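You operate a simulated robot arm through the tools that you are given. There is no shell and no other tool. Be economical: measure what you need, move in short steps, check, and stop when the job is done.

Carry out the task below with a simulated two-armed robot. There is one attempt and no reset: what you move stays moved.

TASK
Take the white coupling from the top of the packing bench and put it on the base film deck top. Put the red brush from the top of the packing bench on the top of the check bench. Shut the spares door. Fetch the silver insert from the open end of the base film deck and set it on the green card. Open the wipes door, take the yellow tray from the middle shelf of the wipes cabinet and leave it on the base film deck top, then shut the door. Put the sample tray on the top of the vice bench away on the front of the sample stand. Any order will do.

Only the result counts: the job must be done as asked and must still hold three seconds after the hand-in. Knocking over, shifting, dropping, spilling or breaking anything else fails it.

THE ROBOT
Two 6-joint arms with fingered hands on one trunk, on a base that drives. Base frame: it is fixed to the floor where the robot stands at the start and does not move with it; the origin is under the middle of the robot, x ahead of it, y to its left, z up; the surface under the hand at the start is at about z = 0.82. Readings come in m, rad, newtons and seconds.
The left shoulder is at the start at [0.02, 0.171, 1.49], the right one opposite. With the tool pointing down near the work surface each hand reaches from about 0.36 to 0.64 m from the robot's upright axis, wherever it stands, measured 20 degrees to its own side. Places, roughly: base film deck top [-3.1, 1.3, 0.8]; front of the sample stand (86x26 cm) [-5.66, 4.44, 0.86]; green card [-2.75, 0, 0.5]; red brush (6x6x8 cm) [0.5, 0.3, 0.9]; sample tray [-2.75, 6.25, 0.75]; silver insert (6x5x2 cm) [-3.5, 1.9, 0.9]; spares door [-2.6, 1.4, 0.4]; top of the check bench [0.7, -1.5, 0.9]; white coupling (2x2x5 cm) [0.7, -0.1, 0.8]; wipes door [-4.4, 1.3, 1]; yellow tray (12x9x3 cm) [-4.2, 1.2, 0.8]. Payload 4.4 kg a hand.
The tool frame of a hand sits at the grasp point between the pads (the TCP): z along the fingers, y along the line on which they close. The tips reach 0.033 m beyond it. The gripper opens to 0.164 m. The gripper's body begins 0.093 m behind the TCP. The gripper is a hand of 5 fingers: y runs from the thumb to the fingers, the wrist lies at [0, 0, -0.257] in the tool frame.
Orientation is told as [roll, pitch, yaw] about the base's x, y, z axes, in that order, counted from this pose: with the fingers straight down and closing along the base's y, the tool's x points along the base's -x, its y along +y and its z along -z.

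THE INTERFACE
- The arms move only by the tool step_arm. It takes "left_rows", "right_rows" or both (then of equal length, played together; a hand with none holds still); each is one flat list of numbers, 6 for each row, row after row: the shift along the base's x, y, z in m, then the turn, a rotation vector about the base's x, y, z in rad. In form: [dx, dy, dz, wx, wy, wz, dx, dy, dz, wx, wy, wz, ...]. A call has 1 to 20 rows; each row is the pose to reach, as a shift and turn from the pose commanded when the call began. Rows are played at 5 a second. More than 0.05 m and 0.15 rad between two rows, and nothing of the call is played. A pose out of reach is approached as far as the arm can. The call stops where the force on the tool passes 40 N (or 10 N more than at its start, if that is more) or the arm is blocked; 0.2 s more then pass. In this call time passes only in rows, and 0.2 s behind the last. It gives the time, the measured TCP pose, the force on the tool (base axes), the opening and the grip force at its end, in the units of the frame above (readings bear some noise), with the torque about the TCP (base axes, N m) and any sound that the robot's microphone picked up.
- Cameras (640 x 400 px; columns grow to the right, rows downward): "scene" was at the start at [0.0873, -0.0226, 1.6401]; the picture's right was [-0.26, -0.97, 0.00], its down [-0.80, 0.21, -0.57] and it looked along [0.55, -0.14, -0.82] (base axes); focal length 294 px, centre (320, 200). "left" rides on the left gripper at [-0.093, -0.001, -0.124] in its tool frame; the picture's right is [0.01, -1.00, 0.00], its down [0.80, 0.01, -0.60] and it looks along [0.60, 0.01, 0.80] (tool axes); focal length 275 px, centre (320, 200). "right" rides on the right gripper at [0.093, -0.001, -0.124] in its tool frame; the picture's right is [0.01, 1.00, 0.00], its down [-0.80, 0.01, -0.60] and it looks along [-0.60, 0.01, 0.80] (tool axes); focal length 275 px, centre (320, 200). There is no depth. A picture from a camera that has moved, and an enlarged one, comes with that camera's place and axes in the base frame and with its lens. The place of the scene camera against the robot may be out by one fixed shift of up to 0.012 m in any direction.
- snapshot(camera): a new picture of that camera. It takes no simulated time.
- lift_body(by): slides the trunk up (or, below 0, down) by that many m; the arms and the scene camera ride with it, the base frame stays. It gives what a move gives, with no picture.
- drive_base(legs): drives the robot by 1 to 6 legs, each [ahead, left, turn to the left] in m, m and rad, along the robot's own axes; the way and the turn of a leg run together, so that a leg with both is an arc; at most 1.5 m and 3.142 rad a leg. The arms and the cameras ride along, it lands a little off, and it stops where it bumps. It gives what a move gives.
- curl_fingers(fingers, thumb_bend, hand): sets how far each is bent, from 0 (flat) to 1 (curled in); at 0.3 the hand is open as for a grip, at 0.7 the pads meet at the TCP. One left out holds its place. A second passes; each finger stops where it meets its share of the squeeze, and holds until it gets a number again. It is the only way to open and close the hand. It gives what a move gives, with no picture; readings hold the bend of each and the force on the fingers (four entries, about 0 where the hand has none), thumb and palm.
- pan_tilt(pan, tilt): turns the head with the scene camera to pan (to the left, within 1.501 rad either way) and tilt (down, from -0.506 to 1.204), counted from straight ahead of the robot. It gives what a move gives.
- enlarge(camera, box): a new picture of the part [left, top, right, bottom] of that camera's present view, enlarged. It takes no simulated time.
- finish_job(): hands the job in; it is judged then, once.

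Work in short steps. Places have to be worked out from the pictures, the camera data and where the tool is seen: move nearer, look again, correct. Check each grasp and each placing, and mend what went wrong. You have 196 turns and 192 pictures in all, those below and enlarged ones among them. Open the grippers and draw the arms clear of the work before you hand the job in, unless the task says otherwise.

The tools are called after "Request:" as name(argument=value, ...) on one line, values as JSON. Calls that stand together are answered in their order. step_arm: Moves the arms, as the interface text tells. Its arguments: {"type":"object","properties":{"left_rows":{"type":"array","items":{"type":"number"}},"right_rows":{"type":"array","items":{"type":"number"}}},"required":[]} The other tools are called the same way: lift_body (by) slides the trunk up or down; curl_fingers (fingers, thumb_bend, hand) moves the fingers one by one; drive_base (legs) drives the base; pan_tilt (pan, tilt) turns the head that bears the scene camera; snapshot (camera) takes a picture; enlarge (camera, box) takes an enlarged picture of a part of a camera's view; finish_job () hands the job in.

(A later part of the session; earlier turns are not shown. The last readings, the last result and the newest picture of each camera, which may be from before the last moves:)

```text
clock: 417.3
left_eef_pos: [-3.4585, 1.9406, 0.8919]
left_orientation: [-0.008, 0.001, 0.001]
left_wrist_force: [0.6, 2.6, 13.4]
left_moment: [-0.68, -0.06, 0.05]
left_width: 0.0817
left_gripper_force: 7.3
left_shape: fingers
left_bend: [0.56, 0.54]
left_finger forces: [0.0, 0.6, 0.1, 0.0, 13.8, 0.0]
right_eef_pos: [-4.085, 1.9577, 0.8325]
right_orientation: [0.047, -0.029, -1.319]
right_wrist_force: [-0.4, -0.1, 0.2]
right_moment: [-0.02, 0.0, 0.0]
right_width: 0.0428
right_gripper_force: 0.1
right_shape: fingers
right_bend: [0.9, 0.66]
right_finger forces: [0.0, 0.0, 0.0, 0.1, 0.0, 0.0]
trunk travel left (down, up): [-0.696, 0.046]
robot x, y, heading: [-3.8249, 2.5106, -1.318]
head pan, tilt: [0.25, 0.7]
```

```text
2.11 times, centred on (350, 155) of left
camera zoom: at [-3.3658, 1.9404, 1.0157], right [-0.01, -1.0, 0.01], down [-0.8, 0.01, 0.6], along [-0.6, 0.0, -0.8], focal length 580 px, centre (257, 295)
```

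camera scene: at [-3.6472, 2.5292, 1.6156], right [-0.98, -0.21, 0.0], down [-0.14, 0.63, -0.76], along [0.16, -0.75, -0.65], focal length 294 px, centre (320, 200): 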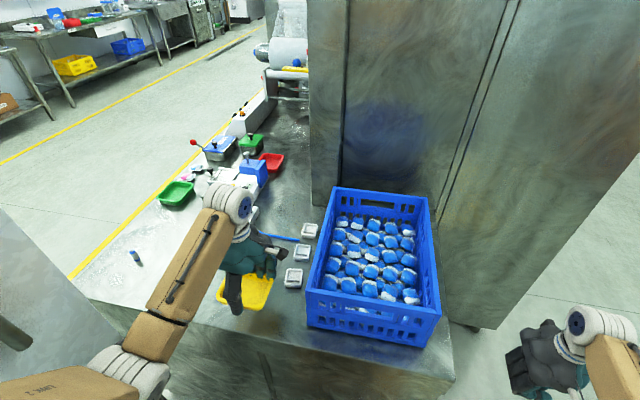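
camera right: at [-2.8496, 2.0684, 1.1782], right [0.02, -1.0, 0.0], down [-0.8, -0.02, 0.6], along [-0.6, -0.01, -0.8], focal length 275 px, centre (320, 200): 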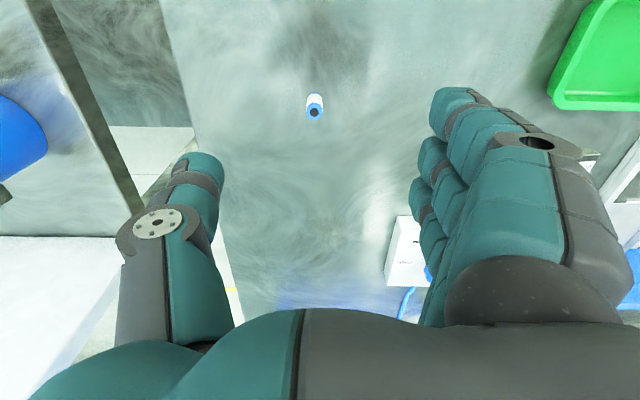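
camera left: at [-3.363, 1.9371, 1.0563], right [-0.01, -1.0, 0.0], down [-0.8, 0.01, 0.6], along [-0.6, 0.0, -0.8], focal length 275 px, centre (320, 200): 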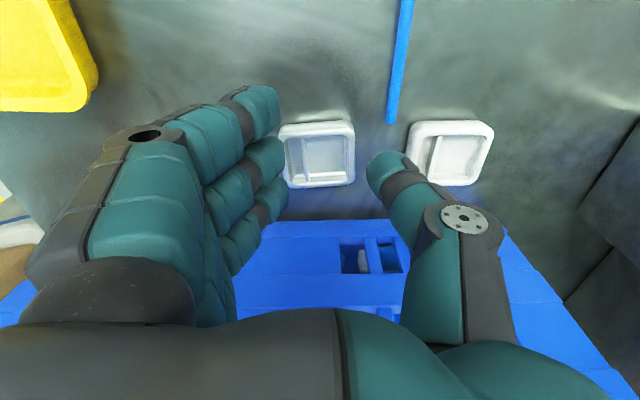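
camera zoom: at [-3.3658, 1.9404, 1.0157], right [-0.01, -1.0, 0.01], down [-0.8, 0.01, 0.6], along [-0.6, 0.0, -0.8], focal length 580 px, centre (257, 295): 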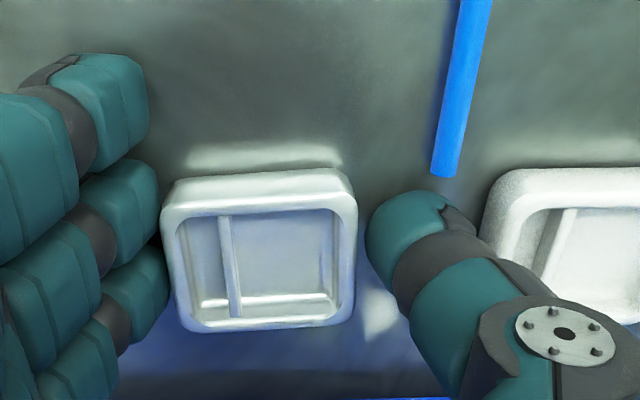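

Straddling the insert with the thumb tip on the deck. I rise 4 mm and close.

Request:
step_arm(left_rows=[0, 0, 0.006, 0, 0, 0])

Request:
curl_fingers(hand="left", fingers=0.75, thumb_bend=0.75)

Request:
enlarge(camera="left", box=[150, 30, 500, 250])

```text
clock: 417.7
left_eef_pos: [-3.4591, 1.9417, 0.8933]
left_orientation: [0.001, 0.006, 0.004]
left_wrist_force: [0.7, -0.2, 0.0]
left_moment: [0.01, -0.02, 0.03]
left_width: 0.083
left_gripper_force: 0.0
left_shape: fingers
left_bend: [0.56, 0.53]
left_finger forces: [0.0, 0.0, 0.0, 0.1, 0.1, 0.0]
right_eef_pos: [-4.0856, 1.9561, 0.8303]
right_orientation: [0.048, -0.026, -1.32]
right_wrist_force: [0.1, -0.2, 0.0]
right_moment: [0.02, 0.01, -0.01]
right_width: 0.0431
right_gripper_force: 0.1
right_shape: fingers
right_bend: [0.9, 0.66]
right_finger forces: [0.0, 0.1, 0.0, 0.1, 0.0, 0.0]
trunk travel left (down, up): [-0.696, 0.046]
robot x, y, heading: [-3.8245, 2.5134, -1.317]
head pan, tilt: [0.25, 0.7]
```

```text
clock: 418.7
left_eef_pos: [-3.4581, 1.9398, 0.8933]
left_orientation: [-0.002, 0.005, 0.005]
left_wrist_force: [-0.3, 0.1, -0.6]
left_moment: [-0.01, -0.06, 0.0]
left_width: 0.0734
left_gripper_force: 30.1
left_shape: fingers
left_bend: [0.63, 0.56]
left_finger forces: [0.1, 21.6, 8.5, 0.1, 29.8, 0.0]
right_eef_pos: [-4.0844, 1.9552, 0.8313]
right_orientation: [0.047, -0.027, -1.318]
right_wrist_force: [0.6, 0.6, 0.4]
right_moment: [-0.01, 0.01, -0.02]
right_width: 0.0431
right_gripper_force: 0.0
right_shape: fingers
right_bend: [0.9, 0.66]
right_finger forces: [0.1, 0.0, 0.0, 0.0, 0.0, 0.1]
trunk travel left (down, up): [-0.696, 0.046]
robot x, y, heading: [-3.824, 2.5088, -1.321]
head pan, tilt: [0.25, 0.7]
```

```text
1.82 times, centred on (325, 140) of left
camera zoom: at [-3.3655, 1.9408, 1.0182], right [-0.01, -1.0, 0.0], down [-0.8, 0.01, 0.6], along [-0.6, 0.0, -0.8], focal length 500 px, centre (311, 309)
```

zoom: 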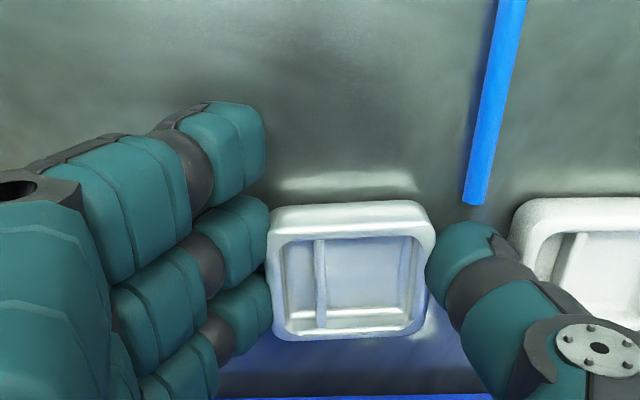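

The silver insert is gripped at 30 N. I lift it, back away, and start the route around the panel bench's north end.

Request:
step_arm(left_rows=[0, 0, 0.02, 0, 0, 0, 0, 0, 0.05, 0, 0, 0, 0, 0.01, 0.09, 0, 0, 0])

Request:
drive_base(legs=[[-0.75, -0.12, 0], [0, 0, 2.885]])

Request:
snapshot(camera="left")

```text
clock: 419.5
left_eef_pos: [-3.4502, 1.951, 0.9826]
left_orientation: [0.001, 0.007, -0.007]
left_wrist_force: [0.6, -1.0, -0.8]
left_moment: [-0.04, 0.01, 0.01]
left_width: 0.0735
left_gripper_force: 29.4
left_shape: fingers
left_bend: [0.63, 0.56]
left_finger forces: [0.1, 21.0, 8.6, 0.0, 29.5, 0.0]
left hand out of reach, approached as far as the arm can: row 3
right_eef_pos: [-4.0854, 1.9558, 0.8325]
right_orientation: [0.047, -0.028, -1.319]
right_wrist_force: [0.0, 0.2, 0.4]
right_moment: [-0.01, 0.01, -0.03]
right_width: 0.043
right_gripper_force: 0.1
right_shape: fingers
right_bend: [0.9, 0.66]
right_finger forces: [0.0, 0.0, 0.1, 0.0, 0.0, 0.1]
trunk travel left (down, up): [-0.696, 0.046]
robot x, y, heading: [-3.8259, 2.5138, -1.318]
head pan, tilt: [0.25, 0.7]
```

```text
clock: 430.4
left_eef_pos: [-4.3491, 3.842, 0.9815]
left_orientation: [-0.001, 0.005, 2.878]
left_wrist_force: [-0.9, -0.3, -0.8]
left_moment: [-0.03, 0.0, 0.01]
left_width: 0.0729
left_gripper_force: 25.8
left_shape: fingers
left_bend: [0.64, 0.56]
left_finger forces: [0.1, 17.6, 8.0, 0.1, 25.7, 0.1]
right_eef_pos: [-3.739, 3.6738, 0.8309]
right_orientation: [0.048, -0.026, 1.566]
right_wrist_force: [0.3, 1.2, -0.8]
right_moment: [0.0, 0.0, 0.0]
right_width: 0.0428
right_gripper_force: 0.0
right_shape: fingers
right_bend: [0.9, 0.66]
right_finger forces: [0.0, 0.1, 0.1, 0.0, 0.1, 0.0]
trunk travel left (down, up): [-0.696, 0.046]
robot x, y, heading: [-4.1295, 3.2059, 1.569]
head pan, tilt: [0.25, 0.7]
```

```text
26 pictures are left
camera left: at [-4.4406, 3.8682, 1.1054], right [0.27, 0.96, 0.0], down [0.77, -0.22, 0.6], along [0.58, -0.16, -0.8], focal length 275 px, centre (320, 200)
```

left: 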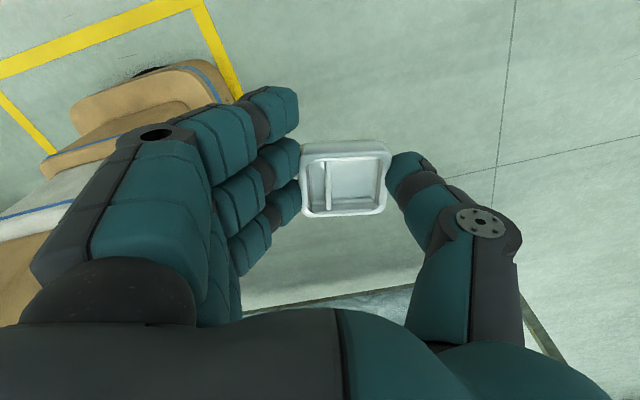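

Held firmly. I continue: north, then east past the bench end.

Request:
drive_base(legs=[[1.3, 0, 0], [0.45, 0, 0], [0, -1.3, 0], [0, -1.1, 0], [0, 0, 1.57]])

Request:
drive_base(legs=[[0, 1.2, 0], [0, 1.2, 0], [0, 1.2, 0], [0, 0.95, 0]])

Request:
pan_tilt(pan=0.15, tilt=0.6)

Request:
snapshot(camera="scene")

```text
clock: 454.3
left_eef_pos: [-2.3693, 4.7169, 0.9816]
left_orientation: [-0.002, 0.006, -1.817]
left_wrist_force: [-0.9, 0.4, -0.7]
left_moment: [0.01, 0.01, -0.03]
left_width: 0.0726
left_gripper_force: 25.3
left_shape: fingers
left_bend: [0.64, 0.56]
left_finger forces: [0.0, 17.2, 8.0, 0.0, 25.3, 0.0]
right_eef_pos: [-2.2116, 5.3318, 0.8306]
right_orientation: [0.046, -0.026, -3.131]
right_wrist_force: [-0.1, 1.0, -0.6]
right_moment: [0.03, 0.01, 0.02]
right_width: 0.0427
right_gripper_force: 0.1
right_shape: fingers
right_bend: [0.9, 0.66]
right_finger forces: [0.0, 0.1, 0.0, 0.0, 0.1, 0.0]
trunk travel left (down, up): [-0.696, 0.046]
robot x, y, heading: [-1.7352, 4.9458, -3.126]
head pan, tilt: [0.25, 0.7]
```

```text
clock: 476.4
left_eef_pos: [-2.3372, 0.156, 0.9826]
left_orientation: [-0.001, 0.007, -1.833]
left_wrist_force: [-0.2, -0.3, -2.4]
left_moment: [0.01, -0.06, 0.03]
left_width: 0.0723
left_gripper_force: 25.1
left_shape: fingers
left_bend: [0.64, 0.56]
left_finger forces: [0.0, 17.2, 8.2, 0.0, 25.4, 0.1]
right_eef_pos: [-2.1694, 0.7685, 0.8306]
right_orientation: [0.047, -0.026, 3.137]
right_wrist_force: [-0.7, 0.0, -0.6]
right_moment: [0.03, 0.0, -0.03]
right_width: 0.0427
right_gripper_force: 0.0
right_shape: fingers
right_bend: [0.9, 0.66]
right_finger forces: [0.0, 0.0, 0.1, 0.0, 0.0, 0.0]
trunk travel left (down, up): [-0.696, 0.046]
robot x, y, heading: [-1.6961, 0.3784, 3.137]
head pan, tilt: [0.25, 0.7]
```

```text
clock: 477.1
left_eef_pos: [-2.3362, 0.1562, 0.9826]
left_orientation: [-0.002, 0.006, -1.834]
left_wrist_force: [0.1, -0.2, -1.3]
left_moment: [0.01, -0.04, 0.01]
left_width: 0.0724
left_gripper_force: 24.8
left_shape: fingers
left_bend: [0.64, 0.56]
left_finger forces: [0.1, 17.0, 8.2, 0.0, 25.4, 0.1]
right_eef_pos: [-2.1685, 0.7681, 0.8313]
right_orientation: [0.046, -0.027, 3.139]
right_wrist_force: [0.0, -0.3, 0.3]
right_moment: [0.04, -0.01, -0.01]
right_width: 0.0431
right_gripper_force: 0.0
right_shape: fingers
right_bend: [0.9, 0.66]
right_finger forces: [0.0, 0.0, 0.0, 0.1, 0.1, 0.0]
trunk travel left (down, up): [-0.696, 0.046]
robot x, y, heading: [-1.6942, 0.3734, 3.136]
head pan, tilt: [0.15, 0.6]
```

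```text
25 pictures are left
camera scene: at [-1.7882, 0.3584, 1.6243], right [-0.15, 0.99, 0.0], down [0.56, 0.08, -0.82], along [-0.82, -0.12, -0.57], focal length 294 px, centre (320, 200)
```

scene: 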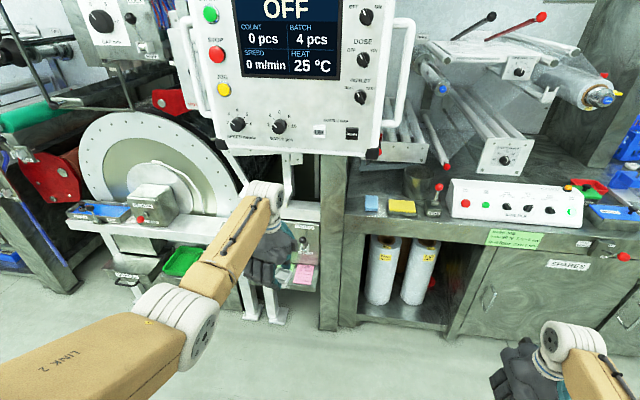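

The cards are under the hanging control panel. I lower the trunk 0.4 m so everything passes below it, then look at the cards.

Request:
lift_body(by=-0.38)

Request:
drive_base(legs=[[0.15, 0.25, 0]])

Request:
pan_tilt(pan=-0.05, tilt=0.6)

Request:
snapshot(camera="scene")

```text
clock: 480.8
left_eef_pos: [-2.3229, 0.1544, 0.565]
left_orientation: [0.058, 0.021, -1.842]
left_wrist_force: [-0.1, -1.1, -1.3]
left_moment: [-0.04, -0.03, -0.02]
left_width: 0.072
left_gripper_force: 25.4
left_shape: fingers
left_bend: [0.64, 0.56]
left_finger forces: [0.0, 16.9, 8.3, 0.0, 25.4, 0.0]
right_eef_pos: [-2.1695, 0.7679, 0.4515]
right_orientation: [0.047, -0.027, 3.137]
right_wrist_force: [0.0, 0.1, -0.5]
right_moment: [0.02, 0.04, 0.0]
right_width: 0.0433
right_gripper_force: 0.1
right_shape: fingers
right_bend: [0.9, 0.66]
right_finger forces: [0.0, 0.0, 0.1, 0.0, 0.0, 0.0]
trunk travel left (down, up): [-0.316, 0.426]
robot x, y, heading: [-1.6948, 0.375, 3.136]
head pan, tilt: [0.15, 0.6]
```

```text
clock: 482.8
left_eef_pos: [-2.4712, -0.0987, 0.5658]
left_orientation: [0.057, 0.023, -1.837]
left_wrist_force: [0.3, -0.2, -1.4]
left_moment: [0.0, 0.0, 0.01]
left_width: 0.0721
left_gripper_force: 25.1
left_shape: fingers
left_bend: [0.64, 0.56]
left_finger forces: [0.0, 17.0, 8.3, 0.0, 25.4, 0.0]
right_eef_pos: [-2.3203, 0.5159, 0.4506]
right_orientation: [0.048, -0.028, -3.141]
right_wrist_force: [-0.7, -0.1, -0.7]
right_moment: [0.0, 0.01, -0.01]
right_width: 0.0433
right_gripper_force: 0.1
right_shape: fingers
right_bend: [0.9, 0.66]
right_finger forces: [0.1, 0.0, 0.1, 0.0, 0.0, 0.0]
trunk travel left (down, up): [-0.316, 0.426]
robot x, y, heading: [-1.846, 0.1248, -3.141]
head pan, tilt: [0.15, 0.6]
```

```text
clock: 483.5
left_eef_pos: [-2.4709, -0.0969, 0.5651]
left_orientation: [0.056, 0.023, -1.839]
left_wrist_force: [-0.4, -0.1, -1.4]
left_moment: [0.01, -0.06, -0.01]
left_width: 0.0722
left_gripper_force: 25.3
left_shape: fingers
left_bend: [0.64, 0.56]
left_finger forces: [0.0, 17.0, 8.4, 0.1, 25.5, 0.0]
right_eef_pos: [-2.319, 0.5153, 0.4508]
right_orientation: [0.047, -0.025, -3.141]
right_wrist_force: [-0.7, 0.2, 0.4]
right_moment: [0.0, -0.07, 0.04]
right_width: 0.043
right_gripper_force: 0.1
right_shape: fingers
right_bend: [0.9, 0.66]
right_finger forces: [0.0, 0.0, 0.0, 0.0, 0.1, 0.0]
trunk travel left (down, up): [-0.316, 0.426]
robot x, y, heading: [-1.8452, 0.1293, -3.139]
head pan, tilt: [-0.051, 0.6]
```

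```text
24 pictures are left
camera scene: at [-1.9759, 0.1253, 1.2427], right [0.05, 1.0, 0.0], down [0.56, -0.03, -0.82], along [-0.82, 0.04, -0.57], focal length 294 px, centre (320, 200)
```

scene: 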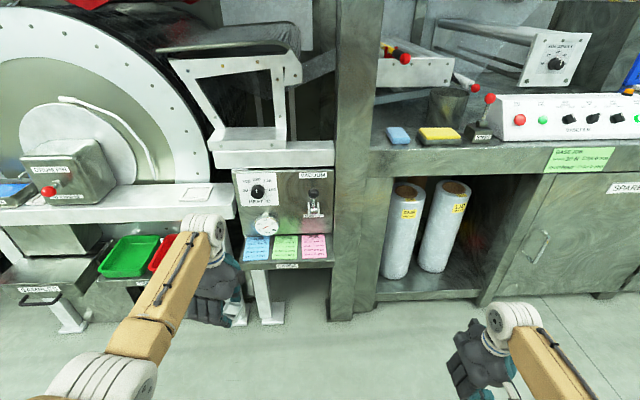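

The green card is visible. I zoom on it.

Request:
enlarge(camera="scene", box=[225, 205, 345, 280])

```text
5.33 times, centred on (285, 242) of scene
camera zoom: at [-1.9759, 0.1253, 1.2427], right [0.05, 1.0, 0.0], down [0.56, -0.03, -0.82], along [-0.82, 0.04, -0.57], focal length 1570 px, centre (507, -27)
```

zoom: 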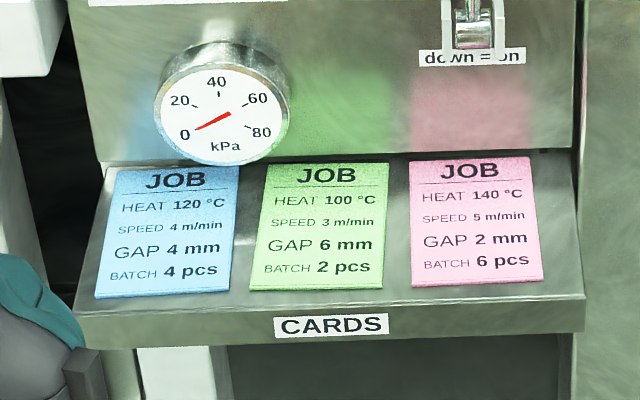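

The green card centre is at about [-2.753, 0.038], z≈0.5, with a panel face right behind it. I raise the hand, lean it back slightly, and drive most of the way.

Request:
step_arm(left_rows=[0, 0, 0.02, 0, 0.06, 0, 0, 0, 0.04, 0, 0.12, 0, 0, 0, 0.06, 0, 0.16, 0])

Request:
drive_base(legs=[[0.1, -0.135, 0], [0.08, 0, 0]])

Request:
snapshot(camera="left")

Request:
snapshot(camera="scene")

```text
clock: 484.3
left_eef_pos: [-2.4746, -0.1055, 0.6181]
left_orientation: [-0.096, -0.022, -1.864]
left_wrist_force: [-0.5, 0.3, -1.4]
left_moment: [-0.02, -0.02, 0.01]
left_width: 0.0723
left_gripper_force: 25.6
left_shape: fingers
left_bend: [0.64, 0.56]
left_finger forces: [0.0, 17.0, 8.4, 0.0, 25.3, 0.0]
left hand out of reach, approached as far as the arm can: row 2, 3
right_eef_pos: [-2.3187, 0.5155, 0.4509]
right_orientation: [0.048, -0.025, -3.141]
right_wrist_force: [0.1, 0.2, 0.1]
right_moment: [0.01, 0.02, -0.02]
right_width: 0.0428
right_gripper_force: 0.0
right_shape: fingers
right_bend: [0.9, 0.66]
right_finger forces: [0.1, 0.0, 0.0, 0.0, 0.0, 0.0]
trunk travel left (down, up): [-0.316, 0.426]
robot x, y, heading: [-1.8455, 0.1229, -3.138]
head pan, tilt: [-0.051, 0.6]
```

```text
clock: 486.4
left_eef_pos: [-2.6561, 0.0283, 0.6178]
left_orientation: [-0.094, -0.022, -1.864]
left_wrist_force: [0.7, -0.8, -1.4]
left_moment: [-0.03, -0.02, 0.01]
left_width: 0.0722
left_gripper_force: 25.3
left_shape: fingers
left_bend: [0.64, 0.56]
left_finger forces: [0.1, 17.2, 8.4, 0.1, 25.5, 0.0]
right_eef_pos: [-2.4992, 0.6506, 0.4504]
right_orientation: [0.047, -0.025, 3.142]
right_wrist_force: [0.1, -0.2, 0.7]
right_moment: [-0.01, -0.04, 0.02]
right_width: 0.0432
right_gripper_force: 0.0
right_shape: fingers
right_bend: [0.9, 0.66]
right_finger forces: [0.0, 0.1, 0.0, 0.0, 0.0, 0.1]
trunk travel left (down, up): [-0.316, 0.426]
robot x, y, heading: [-2.0275, 0.258, -3.14]
head pan, tilt: [-0.051, 0.6]
```

```text
22 pictures are left
camera left: at [-2.6713, -0.0606, 0.7431], right [-0.95, 0.3, 0.09], down [0.3, 0.76, 0.58], along [0.1, 0.58, -0.81], focal length 275 px, centre (320, 200)
```

left: 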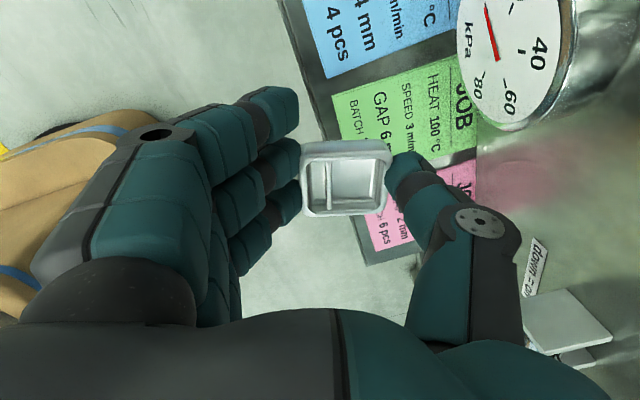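

```text
21 pictures are left
camera scene: at [-2.1567, 0.259, 1.2425], right [0.05, 1.0, 0.0], down [0.57, -0.03, -0.82], along [-0.82, 0.04, -0.57], focal length 294 px, centre (320, 200)
```

scene: 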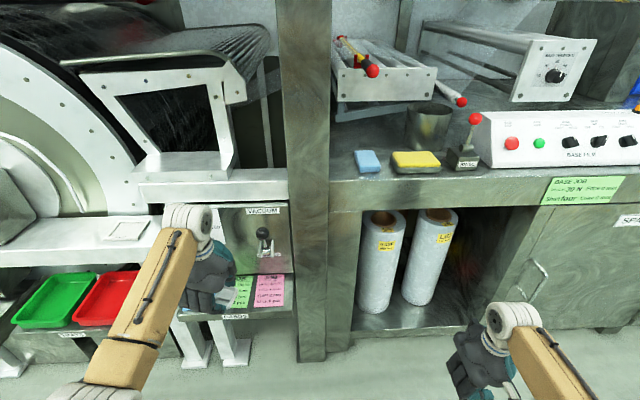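

The gauge sticks out at about y −0.06…+0.02, so I aim slightly to its right: y≈0.045, x≈−2.73. I advance the remaining 7 cm.

Request:
drive_base(legs=[[0.07, -0.017, 0]])

Request:
snapshot(camera="left")

```text
clock: 487.4
left_eef_pos: [-2.7077, 0.0416, 0.6146]
left_orientation: [-0.076, -0.019, -1.865]
left_wrist_force: [1.7, -0.2, -1.2]
left_moment: [0.01, 0.05, -0.02]
left_width: 0.0723
left_gripper_force: 28.8
left_shape: fingers
left_bend: [0.64, 0.55]
left_finger forces: [0.0, 18.3, 9.6, 0.1, 29.5, 0.0]
right_eef_pos: [-2.5586, 0.6647, 0.4509]
right_orientation: [0.048, -0.028, -3.138]
right_wrist_force: [0.3, -0.1, -1.6]
right_moment: [0.01, 0.02, 0.01]
right_width: 0.0432
right_gripper_force: 0.1
right_shape: fingers
right_bend: [0.9, 0.66]
right_finger forces: [0.0, 0.0, 0.0, 0.0, 0.1, 0.0]
trunk travel left (down, up): [-0.316, 0.426]
robot x, y, heading: [-2.0886, 0.2734, -3.134]
head pan, tilt: [-0.051, 0.6]
stopped in leg 1: the force on the tool passed its limit at 58 N (the readings are from after the stop); the commanded pose is now the measured one
```

```text
20 pictures are left
camera left: at [-2.7262, -0.0479, 0.7405], right [-0.95, 0.3, 0.07], down [0.29, 0.76, 0.58], along [0.12, 0.58, -0.81], focal length 275 px, centre (320, 200)
```

left: 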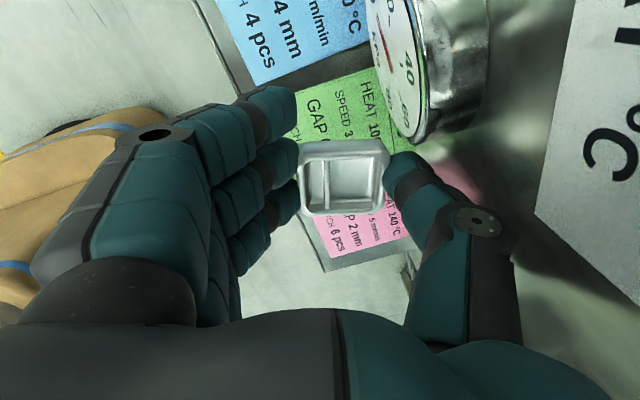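

Contact with the panel face, so the shelf sits nearer and higher (~0.53) than I assumed. By the card boundaries in view I'm over the green card (y≈0.005–0.09). I ease back 8 mm and lower in fine rows.

Request:
step_arm(left_rows=[0.008, 0.003, 0, 0, 0, 0, 0.008, 0.003, -0.008, 0, 0, 0, 0.008, 0.003, -0.014, 0, 0, 0, 0.008, 0.003, -0.019, 0, 0, 0, 0.008, 0.003, -0.024, 0, 0, 0])

Request:
snapshot(camera="left")

```text
clock: 488.6
left_eef_pos: [-2.6995, 0.0435, 0.5904]
left_orientation: [-0.075, -0.02, -1.866]
left_wrist_force: [0.1, 0.7, -1.0]
left_moment: [-0.03, -0.03, 0.01]
left_width: 0.0721
left_gripper_force: 27.3
left_shape: fingers
left_bend: [0.64, 0.55]
left_finger forces: [0.1, 18.2, 9.5, 0.1, 27.6, 0.0]
right_eef_pos: [-2.5585, 0.6635, 0.451]
right_orientation: [0.047, -0.028, -3.139]
right_wrist_force: [0.3, -0.2, 0.0]
right_moment: [0.0, 0.02, 0.01]
right_width: 0.043
right_gripper_force: 0.1
right_shape: fingers
right_bend: [0.9, 0.66]
right_finger forces: [0.0, 0.0, 0.0, 0.1, 0.0, 0.0]
trunk travel left (down, up): [-0.316, 0.426]
robot x, y, heading: [-2.085, 0.2724, -3.139]
head pan, tilt: [-0.051, 0.6]
```

```text
19 pictures are left
camera left: at [-2.7185, -0.0446, 0.717], right [-0.95, 0.3, 0.08], down [0.29, 0.76, 0.58], along [0.12, 0.57, -0.81], focal length 275 px, centre (320, 200)
```

left: 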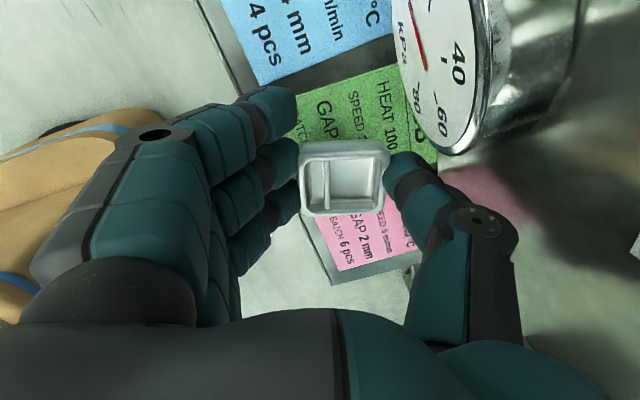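

The landing point is too near the card's front edge, and the thumb was touching the gauge. I raise the trunk 5 cm, rotate the hand a bit so the thumb passes right of the gauge, and lean it back slightly more.

Request:
lift_body(by=0.05)

Request:
step_arm(left_rows=[0.005, 0, -0.005, 0, 0.03, -0.12, 0.005, 0.002, -0.01, 0, 0.07, -0.235, 0.0, 0.004, -0.015, 0, 0.1, -0.235])

Request:
step_arm(left_rows=[-0.015, 0, 0, 0, 0, 0, -0.028, 0, 0, 0, 0, 0, -0.038, 0, 0, 0, 0, 0])

Request:
snapshot(camera="left")

```text
clock: 489.6
left_eef_pos: [-2.6992, 0.0434, 0.6418]
left_orientation: [-0.074, -0.019, -1.865]
left_wrist_force: [-0.6, 1.0, -0.6]
left_moment: [0.0, -0.02, 0.0]
left_width: 0.0721
left_gripper_force: 27.7
left_shape: fingers
left_bend: [0.64, 0.55]
left_finger forces: [0.0, 18.2, 9.5, 0.0, 27.6, 0.1]
right_eef_pos: [-2.5589, 0.6646, 0.5009]
right_orientation: [0.045, -0.025, -3.141]
right_wrist_force: [-1.1, 0.8, -0.6]
right_moment: [-0.02, 0.01, 0.02]
right_width: 0.043
right_gripper_force: 0.1
right_shape: fingers
right_bend: [0.9, 0.66]
right_finger forces: [0.0, 0.1, 0.0, 0.0, 0.0, 0.0]
trunk travel left (down, up): [-0.366, 0.376]
robot x, y, heading: [-2.0863, 0.2715, -3.138]
head pan, tilt: [-0.051, 0.6]
```

```text
clock: 490.4
left_eef_pos: [-2.7002, 0.0473, 0.6268]
left_orientation: [-0.168, -0.059, -2.098]
left_wrist_force: [0.0, 0.1, -1.8]
left_moment: [0.03, 0.0, -0.02]
left_width: 0.0722
left_gripper_force: 27.9
left_shape: fingers
left_bend: [0.64, 0.55]
left_finger forces: [0.1, 18.3, 9.7, 0.0, 27.6, 0.0]
right_eef_pos: [-2.5597, 0.6638, 0.5023]
right_orientation: [0.046, -0.029, -3.141]
right_wrist_force: [0.1, 0.0, 0.1]
right_moment: [0.03, -0.03, 0.02]
right_width: 0.0428
right_gripper_force: 0.0
right_shape: fingers
right_bend: [0.9, 0.66]
right_finger forces: [0.0, 0.1, 0.1, 0.0, 0.0, 0.0]
trunk travel left (down, up): [-0.366, 0.376]
robot x, y, heading: [-2.0855, 0.2737, -3.135]
head pan, tilt: [-0.051, 0.6]
```

```text
clock: 491.0
left_eef_pos: [-2.7175, 0.0473, 0.6226]
left_orientation: [-0.147, -0.045, -2.1]
left_wrist_force: [16.7, 1.1, 0.0]
left_moment: [0.0, 0.88, -0.53]
left_width: 0.0719
left_gripper_force: 37.7
left_shape: fingers
left_bend: [0.64, 0.55]
left_finger forces: [0.0, 19.2, 10.5, 0.1, 46.0, 0.0]
right_eef_pos: [-2.56, 0.6631, 0.5015]
right_orientation: [0.047, -0.03, -3.139]
right_wrist_force: [-0.6, 0.1, 1.2]
right_moment: [0.02, -0.03, 0.03]
right_width: 0.0431
right_gripper_force: 0.1
right_shape: fingers
right_bend: [0.9, 0.66]
right_finger forces: [0.0, 0.0, 0.1, 0.0, 0.0, 0.1]
trunk travel left (down, up): [-0.366, 0.376]
robot x, y, heading: [-2.0851, 0.2746, -3.137]
head pan, tilt: [-0.051, 0.6]
stopped in row 3 (left hand): the force on the tool passed its limit at 50 N (the readings are from after the stop); the commanded pose is now the measured one
```

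```text
18 pictures are left
camera left: at [-2.7469, -0.0357, 0.7482], right [-0.84, 0.52, 0.15], down [0.5, 0.66, 0.56], along [0.19, 0.54, -0.82], focal length 275 px, centre (320, 200)
```

left: 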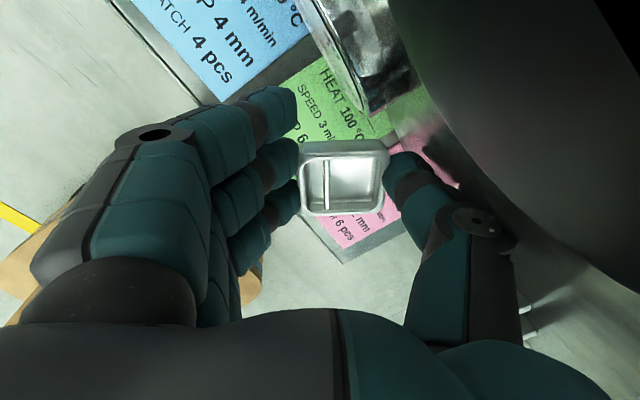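

By the text visible under the hand ("GAP 6" line), the landing point here is already well inside the green card. I ease back 4 mm from the panel and lower straight down.

Request:
step_arm(left_rows=[0.004, 0.002, 0, 0, 0, 0, 0.004, 0.003, -0.01, 0, 0, 0, 0.004, 0.003, -0.02, 0, 0, 0, 0.004, 0.003, -0.03, 0, 0, 0, 0.004, 0.003, -0.04, 0, 0, 0])

Request:
snapshot(camera="left")

```text
clock: 492.2
left_eef_pos: [-2.7138, 0.0531, 0.5838]
left_orientation: [-0.153, -0.046, -2.103]
left_wrist_force: [29.2, 5.2, 7.1]
left_moment: [-1.42, 4.47, 2.56]
left_width: 0.0717
left_gripper_force: 27.4
left_shape: fingers
left_bend: [0.64, 0.55]
left_finger forces: [0.0, 17.8, 10.1, 0.0, 27.5, 0.0]
right_eef_pos: [-2.5586, 0.6631, 0.5027]
right_orientation: [0.047, -0.031, -3.14]
right_wrist_force: [0.3, 0.4, -0.5]
right_moment: [-0.01, -0.03, 0.01]
right_width: 0.043
right_gripper_force: 0.1
right_shape: fingers
right_bend: [0.9, 0.66]
right_finger forces: [0.0, 0.0, 0.0, 0.0, 0.1, 0.1]
trunk travel left (down, up): [-0.366, 0.376]
robot x, y, heading: [-2.0814, 0.2713, -3.135]
head pan, tilt: [-0.051, 0.6]
```

```text
17 pictures are left
camera left: at [-2.7429, -0.0311, 0.711], right [-0.84, 0.52, 0.15], down [0.51, 0.66, 0.55], along [0.18, 0.54, -0.82], focal length 275 px, centre (320, 200)
```

left: 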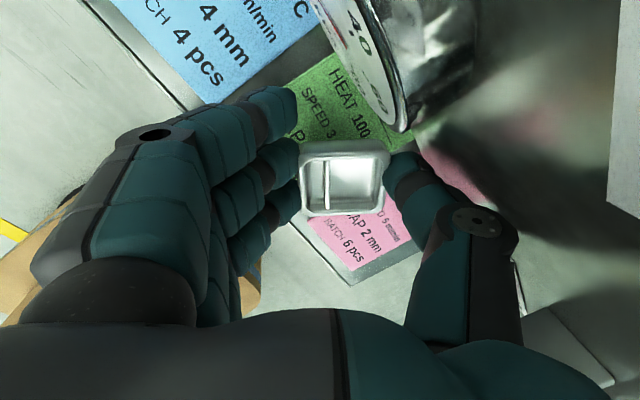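

The hand camera is now pressing the heat knob. I back off 1.2 cm, lean the hand back more and rotate slightly so the camera clears it.

Request:
step_arm(left_rows=[0.012, 0.002, 0, 0, 0, 0, 0.012, 0.002, 0, 0, 0.05, 0.07, 0.012, 0.002, 0, 0, 0.11, 0.14])

Request:
step_arm(left_rows=[0, 0, -0.006, 0, 0, 0, 0, 0, -0.012, 0, 0, 0, 0, 0, -0.017, 0, 0, 0, 0, 0, -0.022, 0, 0, 0, 0, 0, -0.027, 0, 0, 0])

Request:
snapshot(camera="left")

```text
clock: 493.0
left_eef_pos: [-2.7048, 0.0519, 0.5821]
left_orientation: [-0.253, -0.097, -1.954]
left_wrist_force: [0.6, 0.8, -1.0]
left_moment: [-0.05, -0.05, -0.03]
left_width: 0.0721
left_gripper_force: 27.9
left_shape: fingers
left_bend: [0.64, 0.55]
left_finger forces: [0.1, 17.7, 10.1, 0.0, 27.5, 0.1]
right_eef_pos: [-2.5594, 0.6643, 0.5012]
right_orientation: [0.048, -0.029, -3.139]
right_wrist_force: [0.1, -0.1, 0.1]
right_moment: [0.01, 0.0, -0.01]
right_width: 0.043
right_gripper_force: 0.0
right_shape: fingers
right_bend: [0.9, 0.66]
right_finger forces: [0.1, 0.0, 0.1, 0.0, 0.0, 0.1]
trunk travel left (down, up): [-0.366, 0.376]
robot x, y, heading: [-2.0856, 0.2733, -3.139]
head pan, tilt: [-0.051, 0.6]
```

```text
clock: 493.9
left_eef_pos: [-2.7056, 0.053, 0.5734]
left_orientation: [-0.259, -0.1, -1.954]
left_wrist_force: [11.4, -1.1, 22.5]
left_moment: [0.34, -0.99, -0.24]
left_width: 0.0724
left_gripper_force: 41.7
left_shape: fingers
left_bend: [0.65, 0.55]
left_finger forces: [0.0, 17.7, 28.3, 9.2, 28.5, 0.1]
right_eef_pos: [-2.5591, 0.6632, 0.5016]
right_orientation: [0.046, -0.03, -3.138]
right_wrist_force: [-0.5, 0.4, 0.0]
right_moment: [-0.01, 0.01, -0.01]
right_width: 0.0433
right_gripper_force: 0.1
right_shape: fingers
right_bend: [0.9, 0.66]
right_finger forces: [0.0, 0.1, 0.0, 0.0, 0.1, 0.1]
trunk travel left (down, up): [-0.366, 0.376]
robot x, y, heading: [-2.0814, 0.2737, -3.135]
head pan, tilt: [-0.051, 0.6]
stopped in row 4 (left hand): the force on the tool passed its limit at 46 N (the readings are from after the stop); the commanded pose is now the measured one
```

```text
16 pictures are left
camera left: at [-2.7081, -0.0328, 0.7012], right [-0.88, 0.4, 0.25], down [0.47, 0.73, 0.49], along [0.01, 0.56, -0.83], focal length 275 px, centre (320, 200)
```

left: 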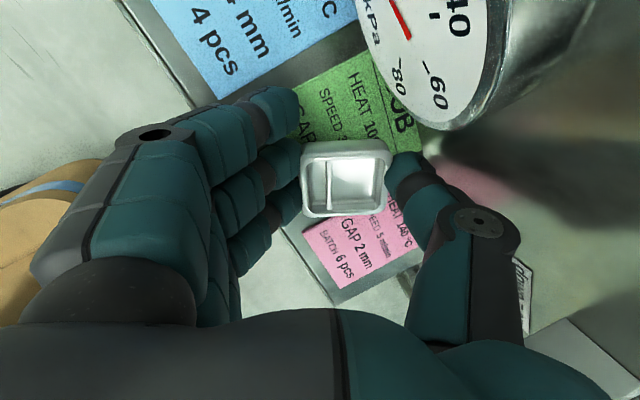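

Fingertips touch the shelf (z≈0.527). From the corners in view the card spans y≈0.005–0.083, x≈−2.714…−2.80, and the insert is at [-2.729, 0.074]. I lift 1 cm, shift 3 cm toward −y and as far back as the panel allows, then lower again.

Request:
step_arm(left_rows=[0, 0, 0.012, 0, 0, 0, 0, -0.015, 0.012, 0, 0, 0, -0.003, -0.03, 0.012, 0, 0, 0, -0.006, -0.03, 0.006, 0, 0, 0, -0.006, -0.03, 0.002, 0, 0, 0])

Request:
snapshot(camera="left")

```text
clock: 495.1
left_eef_pos: [-2.7121, 0.0228, 0.5762]
left_orientation: [-0.261, -0.101, -1.956]
left_wrist_force: [8.5, -2.2, 24.7]
left_moment: [0.76, -1.08, -0.31]
left_width: 0.0721
left_gripper_force: 44.2
left_shape: fingers
left_bend: [0.65, 0.56]
left_finger forces: [0.1, 19.4, 11.5, 24.6, 32.4, 0.0]
right_eef_pos: [-2.5574, 0.6628, 0.5038]
right_orientation: [0.047, -0.03, -3.138]
right_wrist_force: [0.3, -0.2, -0.4]
right_moment: [0.0, -0.03, -0.01]
right_width: 0.043
right_gripper_force: 0.1
right_shape: fingers
right_bend: [0.9, 0.66]
right_finger forces: [0.1, 0.0, 0.0, 0.0, 0.1, 0.0]
trunk travel left (down, up): [-0.366, 0.376]
robot x, y, heading: [-2.0891, 0.272, -3.136]
head pan, tilt: [-0.051, 0.6]
```

```text
15 pictures are left
camera left: at [-2.7143, -0.0636, 0.7041], right [-0.88, 0.4, 0.25], down [0.47, 0.73, 0.49], along [0.01, 0.56, -0.83], focal length 275 px, centre (320, 200)
```

left: 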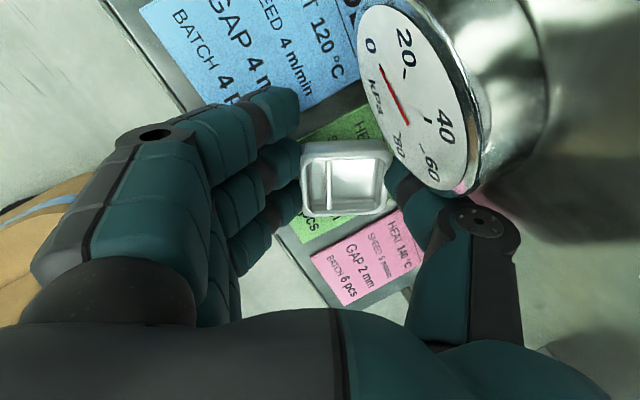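

Now the insert lies fully over the green card, with its front edge about flush with the card's front edge. I ease pressure and open the fingers (free side) first.

Request:
step_arm(left_rows=[0, 0, 0.003, 0, 0, 0])

Request:
curl_fingers(hand="left", fingers=0.57)

Request:
snapshot(camera="left")

```text
clock: 495.5
left_eef_pos: [-2.7114, 0.0222, 0.5745]
left_orientation: [-0.26, -0.098, -1.953]
left_wrist_force: [1.1, -3.9, 15.5]
left_moment: [0.45, -0.59, -0.15]
left_width: 0.0721
left_gripper_force: 38.5
left_shape: fingers
left_bend: [0.65, 0.56]
left_finger forces: [0.0, 19.1, 11.2, 16.5, 30.3, 0.0]
right_eef_pos: [-2.5577, 0.6637, 0.5016]
right_orientation: [0.046, -0.029, -3.139]
right_wrist_force: [0.6, 0.0, 0.5]
right_moment: [-0.01, 0.01, 0.02]
right_width: 0.0431
right_gripper_force: 0.0
right_shape: fingers
right_bend: [0.9, 0.66]
right_finger forces: [0.0, 0.0, 0.0, 0.0, 0.1, 0.0]
trunk travel left (down, up): [-0.366, 0.376]
robot x, y, heading: [-2.0839, 0.2702, -3.136]
head pan, tilt: [-0.051, 0.6]
```

```text
clock: 496.5
left_eef_pos: [-2.7142, 0.0242, 0.5793]
left_orientation: [-0.263, -0.102, -1.955]
left_wrist_force: [-8.2, 5.0, 31.3]
left_moment: [0.92, -0.84, 0.39]
left_width: 0.0732
left_gripper_force: 30.1
left_shape: fingers
left_bend: [0.58, 0.6]
left_finger forces: [0.0, 9.1, 13.8, 21.3, 15.5, 0.1]
right_eef_pos: [-2.5587, 0.6631, 0.5025]
right_orientation: [0.046, -0.03, -3.141]
right_wrist_force: [0.3, 1.1, 0.2]
right_moment: [0.01, 0.0, 0.0]
right_width: 0.0431
right_gripper_force: 0.1
right_shape: fingers
right_bend: [0.9, 0.66]
right_finger forces: [0.0, 0.0, 0.0, 0.0, 0.0, 0.0]
trunk travel left (down, up): [-0.366, 0.376]
robot x, y, heading: [-2.0842, 0.2708, -3.137]
head pan, tilt: [-0.051, 0.6]
```

```text
14 pictures are left
camera left: at [-2.7159, -0.0617, 0.7081], right [-0.88, 0.4, 0.26], down [0.47, 0.73, 0.49], along [0.01, 0.56, -0.83], focal length 275 px, centre (320, 200)
```

left: 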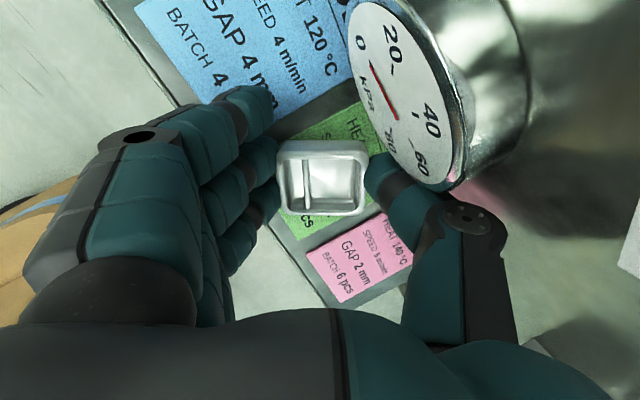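

The thumb followed and nudged the insert forward. I raise slightly and bring it back by closing the fingers with the thumb set at 0.53.

Request:
step_arm(left_rows=[0, 0, 0.004, 0, 0, 0])

Request:
curl_fingers(hand="left", fingers=0.75, thumb_bend=0.53)

Request:
snapshot(camera="left")

```text
clock: 496.9
left_eef_pos: [-2.712, 0.0222, 0.5792]
left_orientation: [-0.257, -0.101, -1.955]
left_wrist_force: [-7.6, 3.5, 20.3]
left_moment: [0.75, -0.54, 0.32]
left_width: 0.0732
left_gripper_force: 22.3
left_shape: fingers
left_bend: [0.57, 0.6]
left_finger forces: [0.0, 7.7, 4.3, 19.1, 13.3, 0.2]
right_eef_pos: [-2.5579, 0.6637, 0.5021]
right_orientation: [0.048, -0.03, -3.14]
right_wrist_force: [-0.2, -0.2, 0.3]
right_moment: [0.01, -0.03, -0.02]
right_width: 0.0431
right_gripper_force: 0.0
right_shape: fingers
right_bend: [0.9, 0.66]
right_finger forces: [0.1, 0.0, 0.0, 0.0, 0.0, 0.0]
trunk travel left (down, up): [-0.366, 0.376]
robot x, y, heading: [-2.0847, 0.2759, -3.136]
head pan, tilt: [-0.051, 0.6]
```

```text
clock: 497.9
left_eef_pos: [-2.7066, 0.0204, 0.5736]
left_orientation: [-0.242, -0.092, -1.954]
left_wrist_force: [24.9, -3.1, -9.7]
left_moment: [-0.23, -1.19, -0.29]
left_width: 0.0725
left_gripper_force: 51.2
left_shape: fingers
left_bend: [0.71, 0.5]
left_finger forces: [0.0, 22.3, 16.5, 0.0, 64.3, 0.0]
right_eef_pos: [-2.5591, 0.6624, 0.5014]
right_orientation: [0.046, -0.028, -3.137]
right_wrist_force: [0.6, 0.2, -1.0]
right_moment: [0.04, 0.02, 0.01]
right_width: 0.0432
right_gripper_force: 0.0
right_shape: fingers
right_bend: [0.9, 0.66]
right_finger forces: [0.0, 0.0, 0.0, 0.0, 0.1, 0.0]
trunk travel left (down, up): [-0.366, 0.376]
robot x, y, heading: [-2.0829, 0.2705, -3.132]
head pan, tilt: [-0.051, 0.6]
```

```text
13 pictures are left
camera left: at [-2.711, -0.065, 0.7026], right [-0.89, 0.39, 0.24], down [0.46, 0.73, 0.5], along [0.02, 0.56, -0.83], focal length 275 px, centre (320, 200)
```

left: 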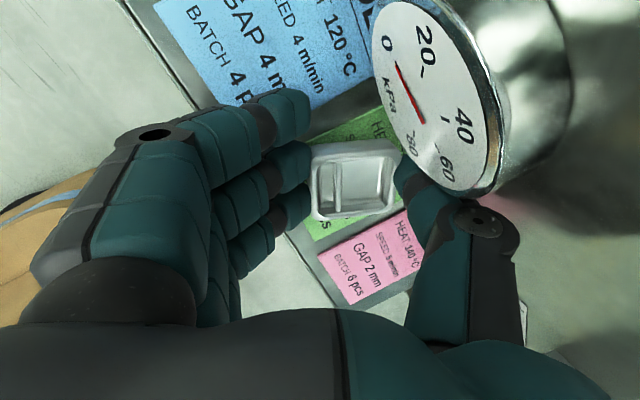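

The insert is back in place. I release both: fingers to 0.56, thumb to 0.48, so nothing pushes it forward.

Request:
curl_fingers(hand="left", fingers=0.56, thumb_bend=0.48)

Request:
snapshot(camera="left")

```text
clock: 498.9
left_eef_pos: [-2.7125, 0.0236, 0.5797]
left_orientation: [-0.259, -0.099, -1.954]
left_wrist_force: [5.2, 1.0, 10.0]
left_moment: [0.27, -0.14, -0.1]
left_width: 0.0851
left_gripper_force: 6.9
left_shape: fingers
left_bend: [0.57, 0.5]
left_finger forces: [0.0, 0.1, 0.1, 6.9, 6.7, 0.1]
right_eef_pos: [-2.5581, 0.6638, 0.5015]
right_orientation: [0.046, -0.028, -3.139]
right_wrist_force: [0.7, -0.2, 1.4]
right_moment: [0.0, -0.03, 0.01]
right_width: 0.043
right_gripper_force: 0.0
right_shape: fingers
right_bend: [0.9, 0.66]
right_finger forces: [0.0, 0.0, 0.0, 0.0, 0.1, 0.1]
trunk travel left (down, up): [-0.366, 0.376]
robot x, y, heading: [-2.0831, 0.2739, -3.135]
head pan, tilt: [-0.051, 0.6]
```

```text
12 pictures are left
camera left: at [-2.7149, -0.063, 0.7085], right [-0.88, 0.4, 0.25], down [0.47, 0.73, 0.49], along [0.01, 0.56, -0.83], focal length 275 px, centre (320, 200)
```

left: 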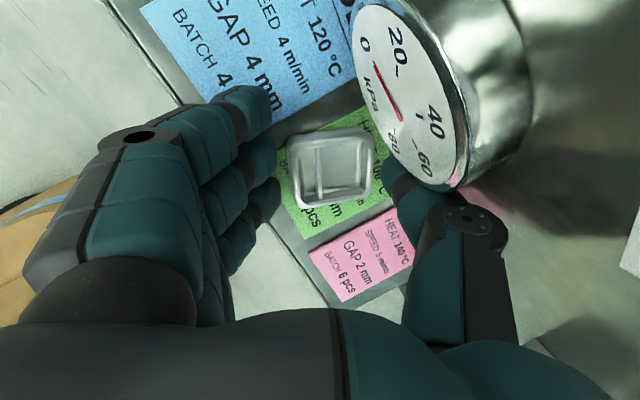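

Released: the insert lies flat, wholly on the green card, clear of both sides. I withdraw along the hand's lean, up and slightly sideways away from the gauge.

Request:
step_arm(left_rows=[0.001, 0.004, 0.01, 0, 0, 0, 0.003, 0.01, 0.022, 0, 0, 0, 0.008, 0.014, 0.035, 0, 0, 0, 0.02, 0.014, 0.05, 0, 0, 0, 0.04, 0.014, 0.065, 0, 0, 0])

Request:
snapshot(camera="left")

```text
clock: 500.1
left_eef_pos: [-2.6731, 0.0359, 0.6429]
left_orientation: [-0.255, -0.099, -1.952]
left_wrist_force: [0.1, 0.0, 0.0]
left_moment: [0.01, 0.0, -0.01]
left_width: 0.0909
left_gripper_force: 0.0
left_shape: fingers
left_bend: [0.56, 0.48]
left_finger forces: [0.1, 0.0, 0.1, 0.0, 0.1, 0.1]
right_eef_pos: [-2.5587, 0.6629, 0.5021]
right_orientation: [0.047, -0.028, -3.139]
right_wrist_force: [-1.0, 0.1, 0.5]
right_moment: [0.02, 0.03, 0.02]
right_width: 0.0434
right_gripper_force: 0.1
right_shape: fingers
right_bend: [0.9, 0.66]
right_finger forces: [0.0, 0.1, 0.0, 0.0, 0.1, 0.0]
trunk travel left (down, up): [-0.366, 0.376]
robot x, y, heading: [-2.082, 0.275, -3.136]
head pan, tilt: [-0.051, 0.6]
```

```text
11 pictures are left
camera left: at [-2.6748, -0.0496, 0.7717], right [-0.88, 0.4, 0.25], down [0.47, 0.73, 0.5], along [0.01, 0.56, -0.83], focal length 275 px, centre (320, 200)
```

left: 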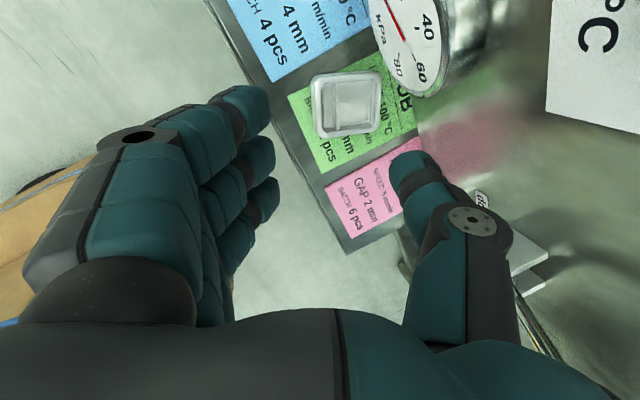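

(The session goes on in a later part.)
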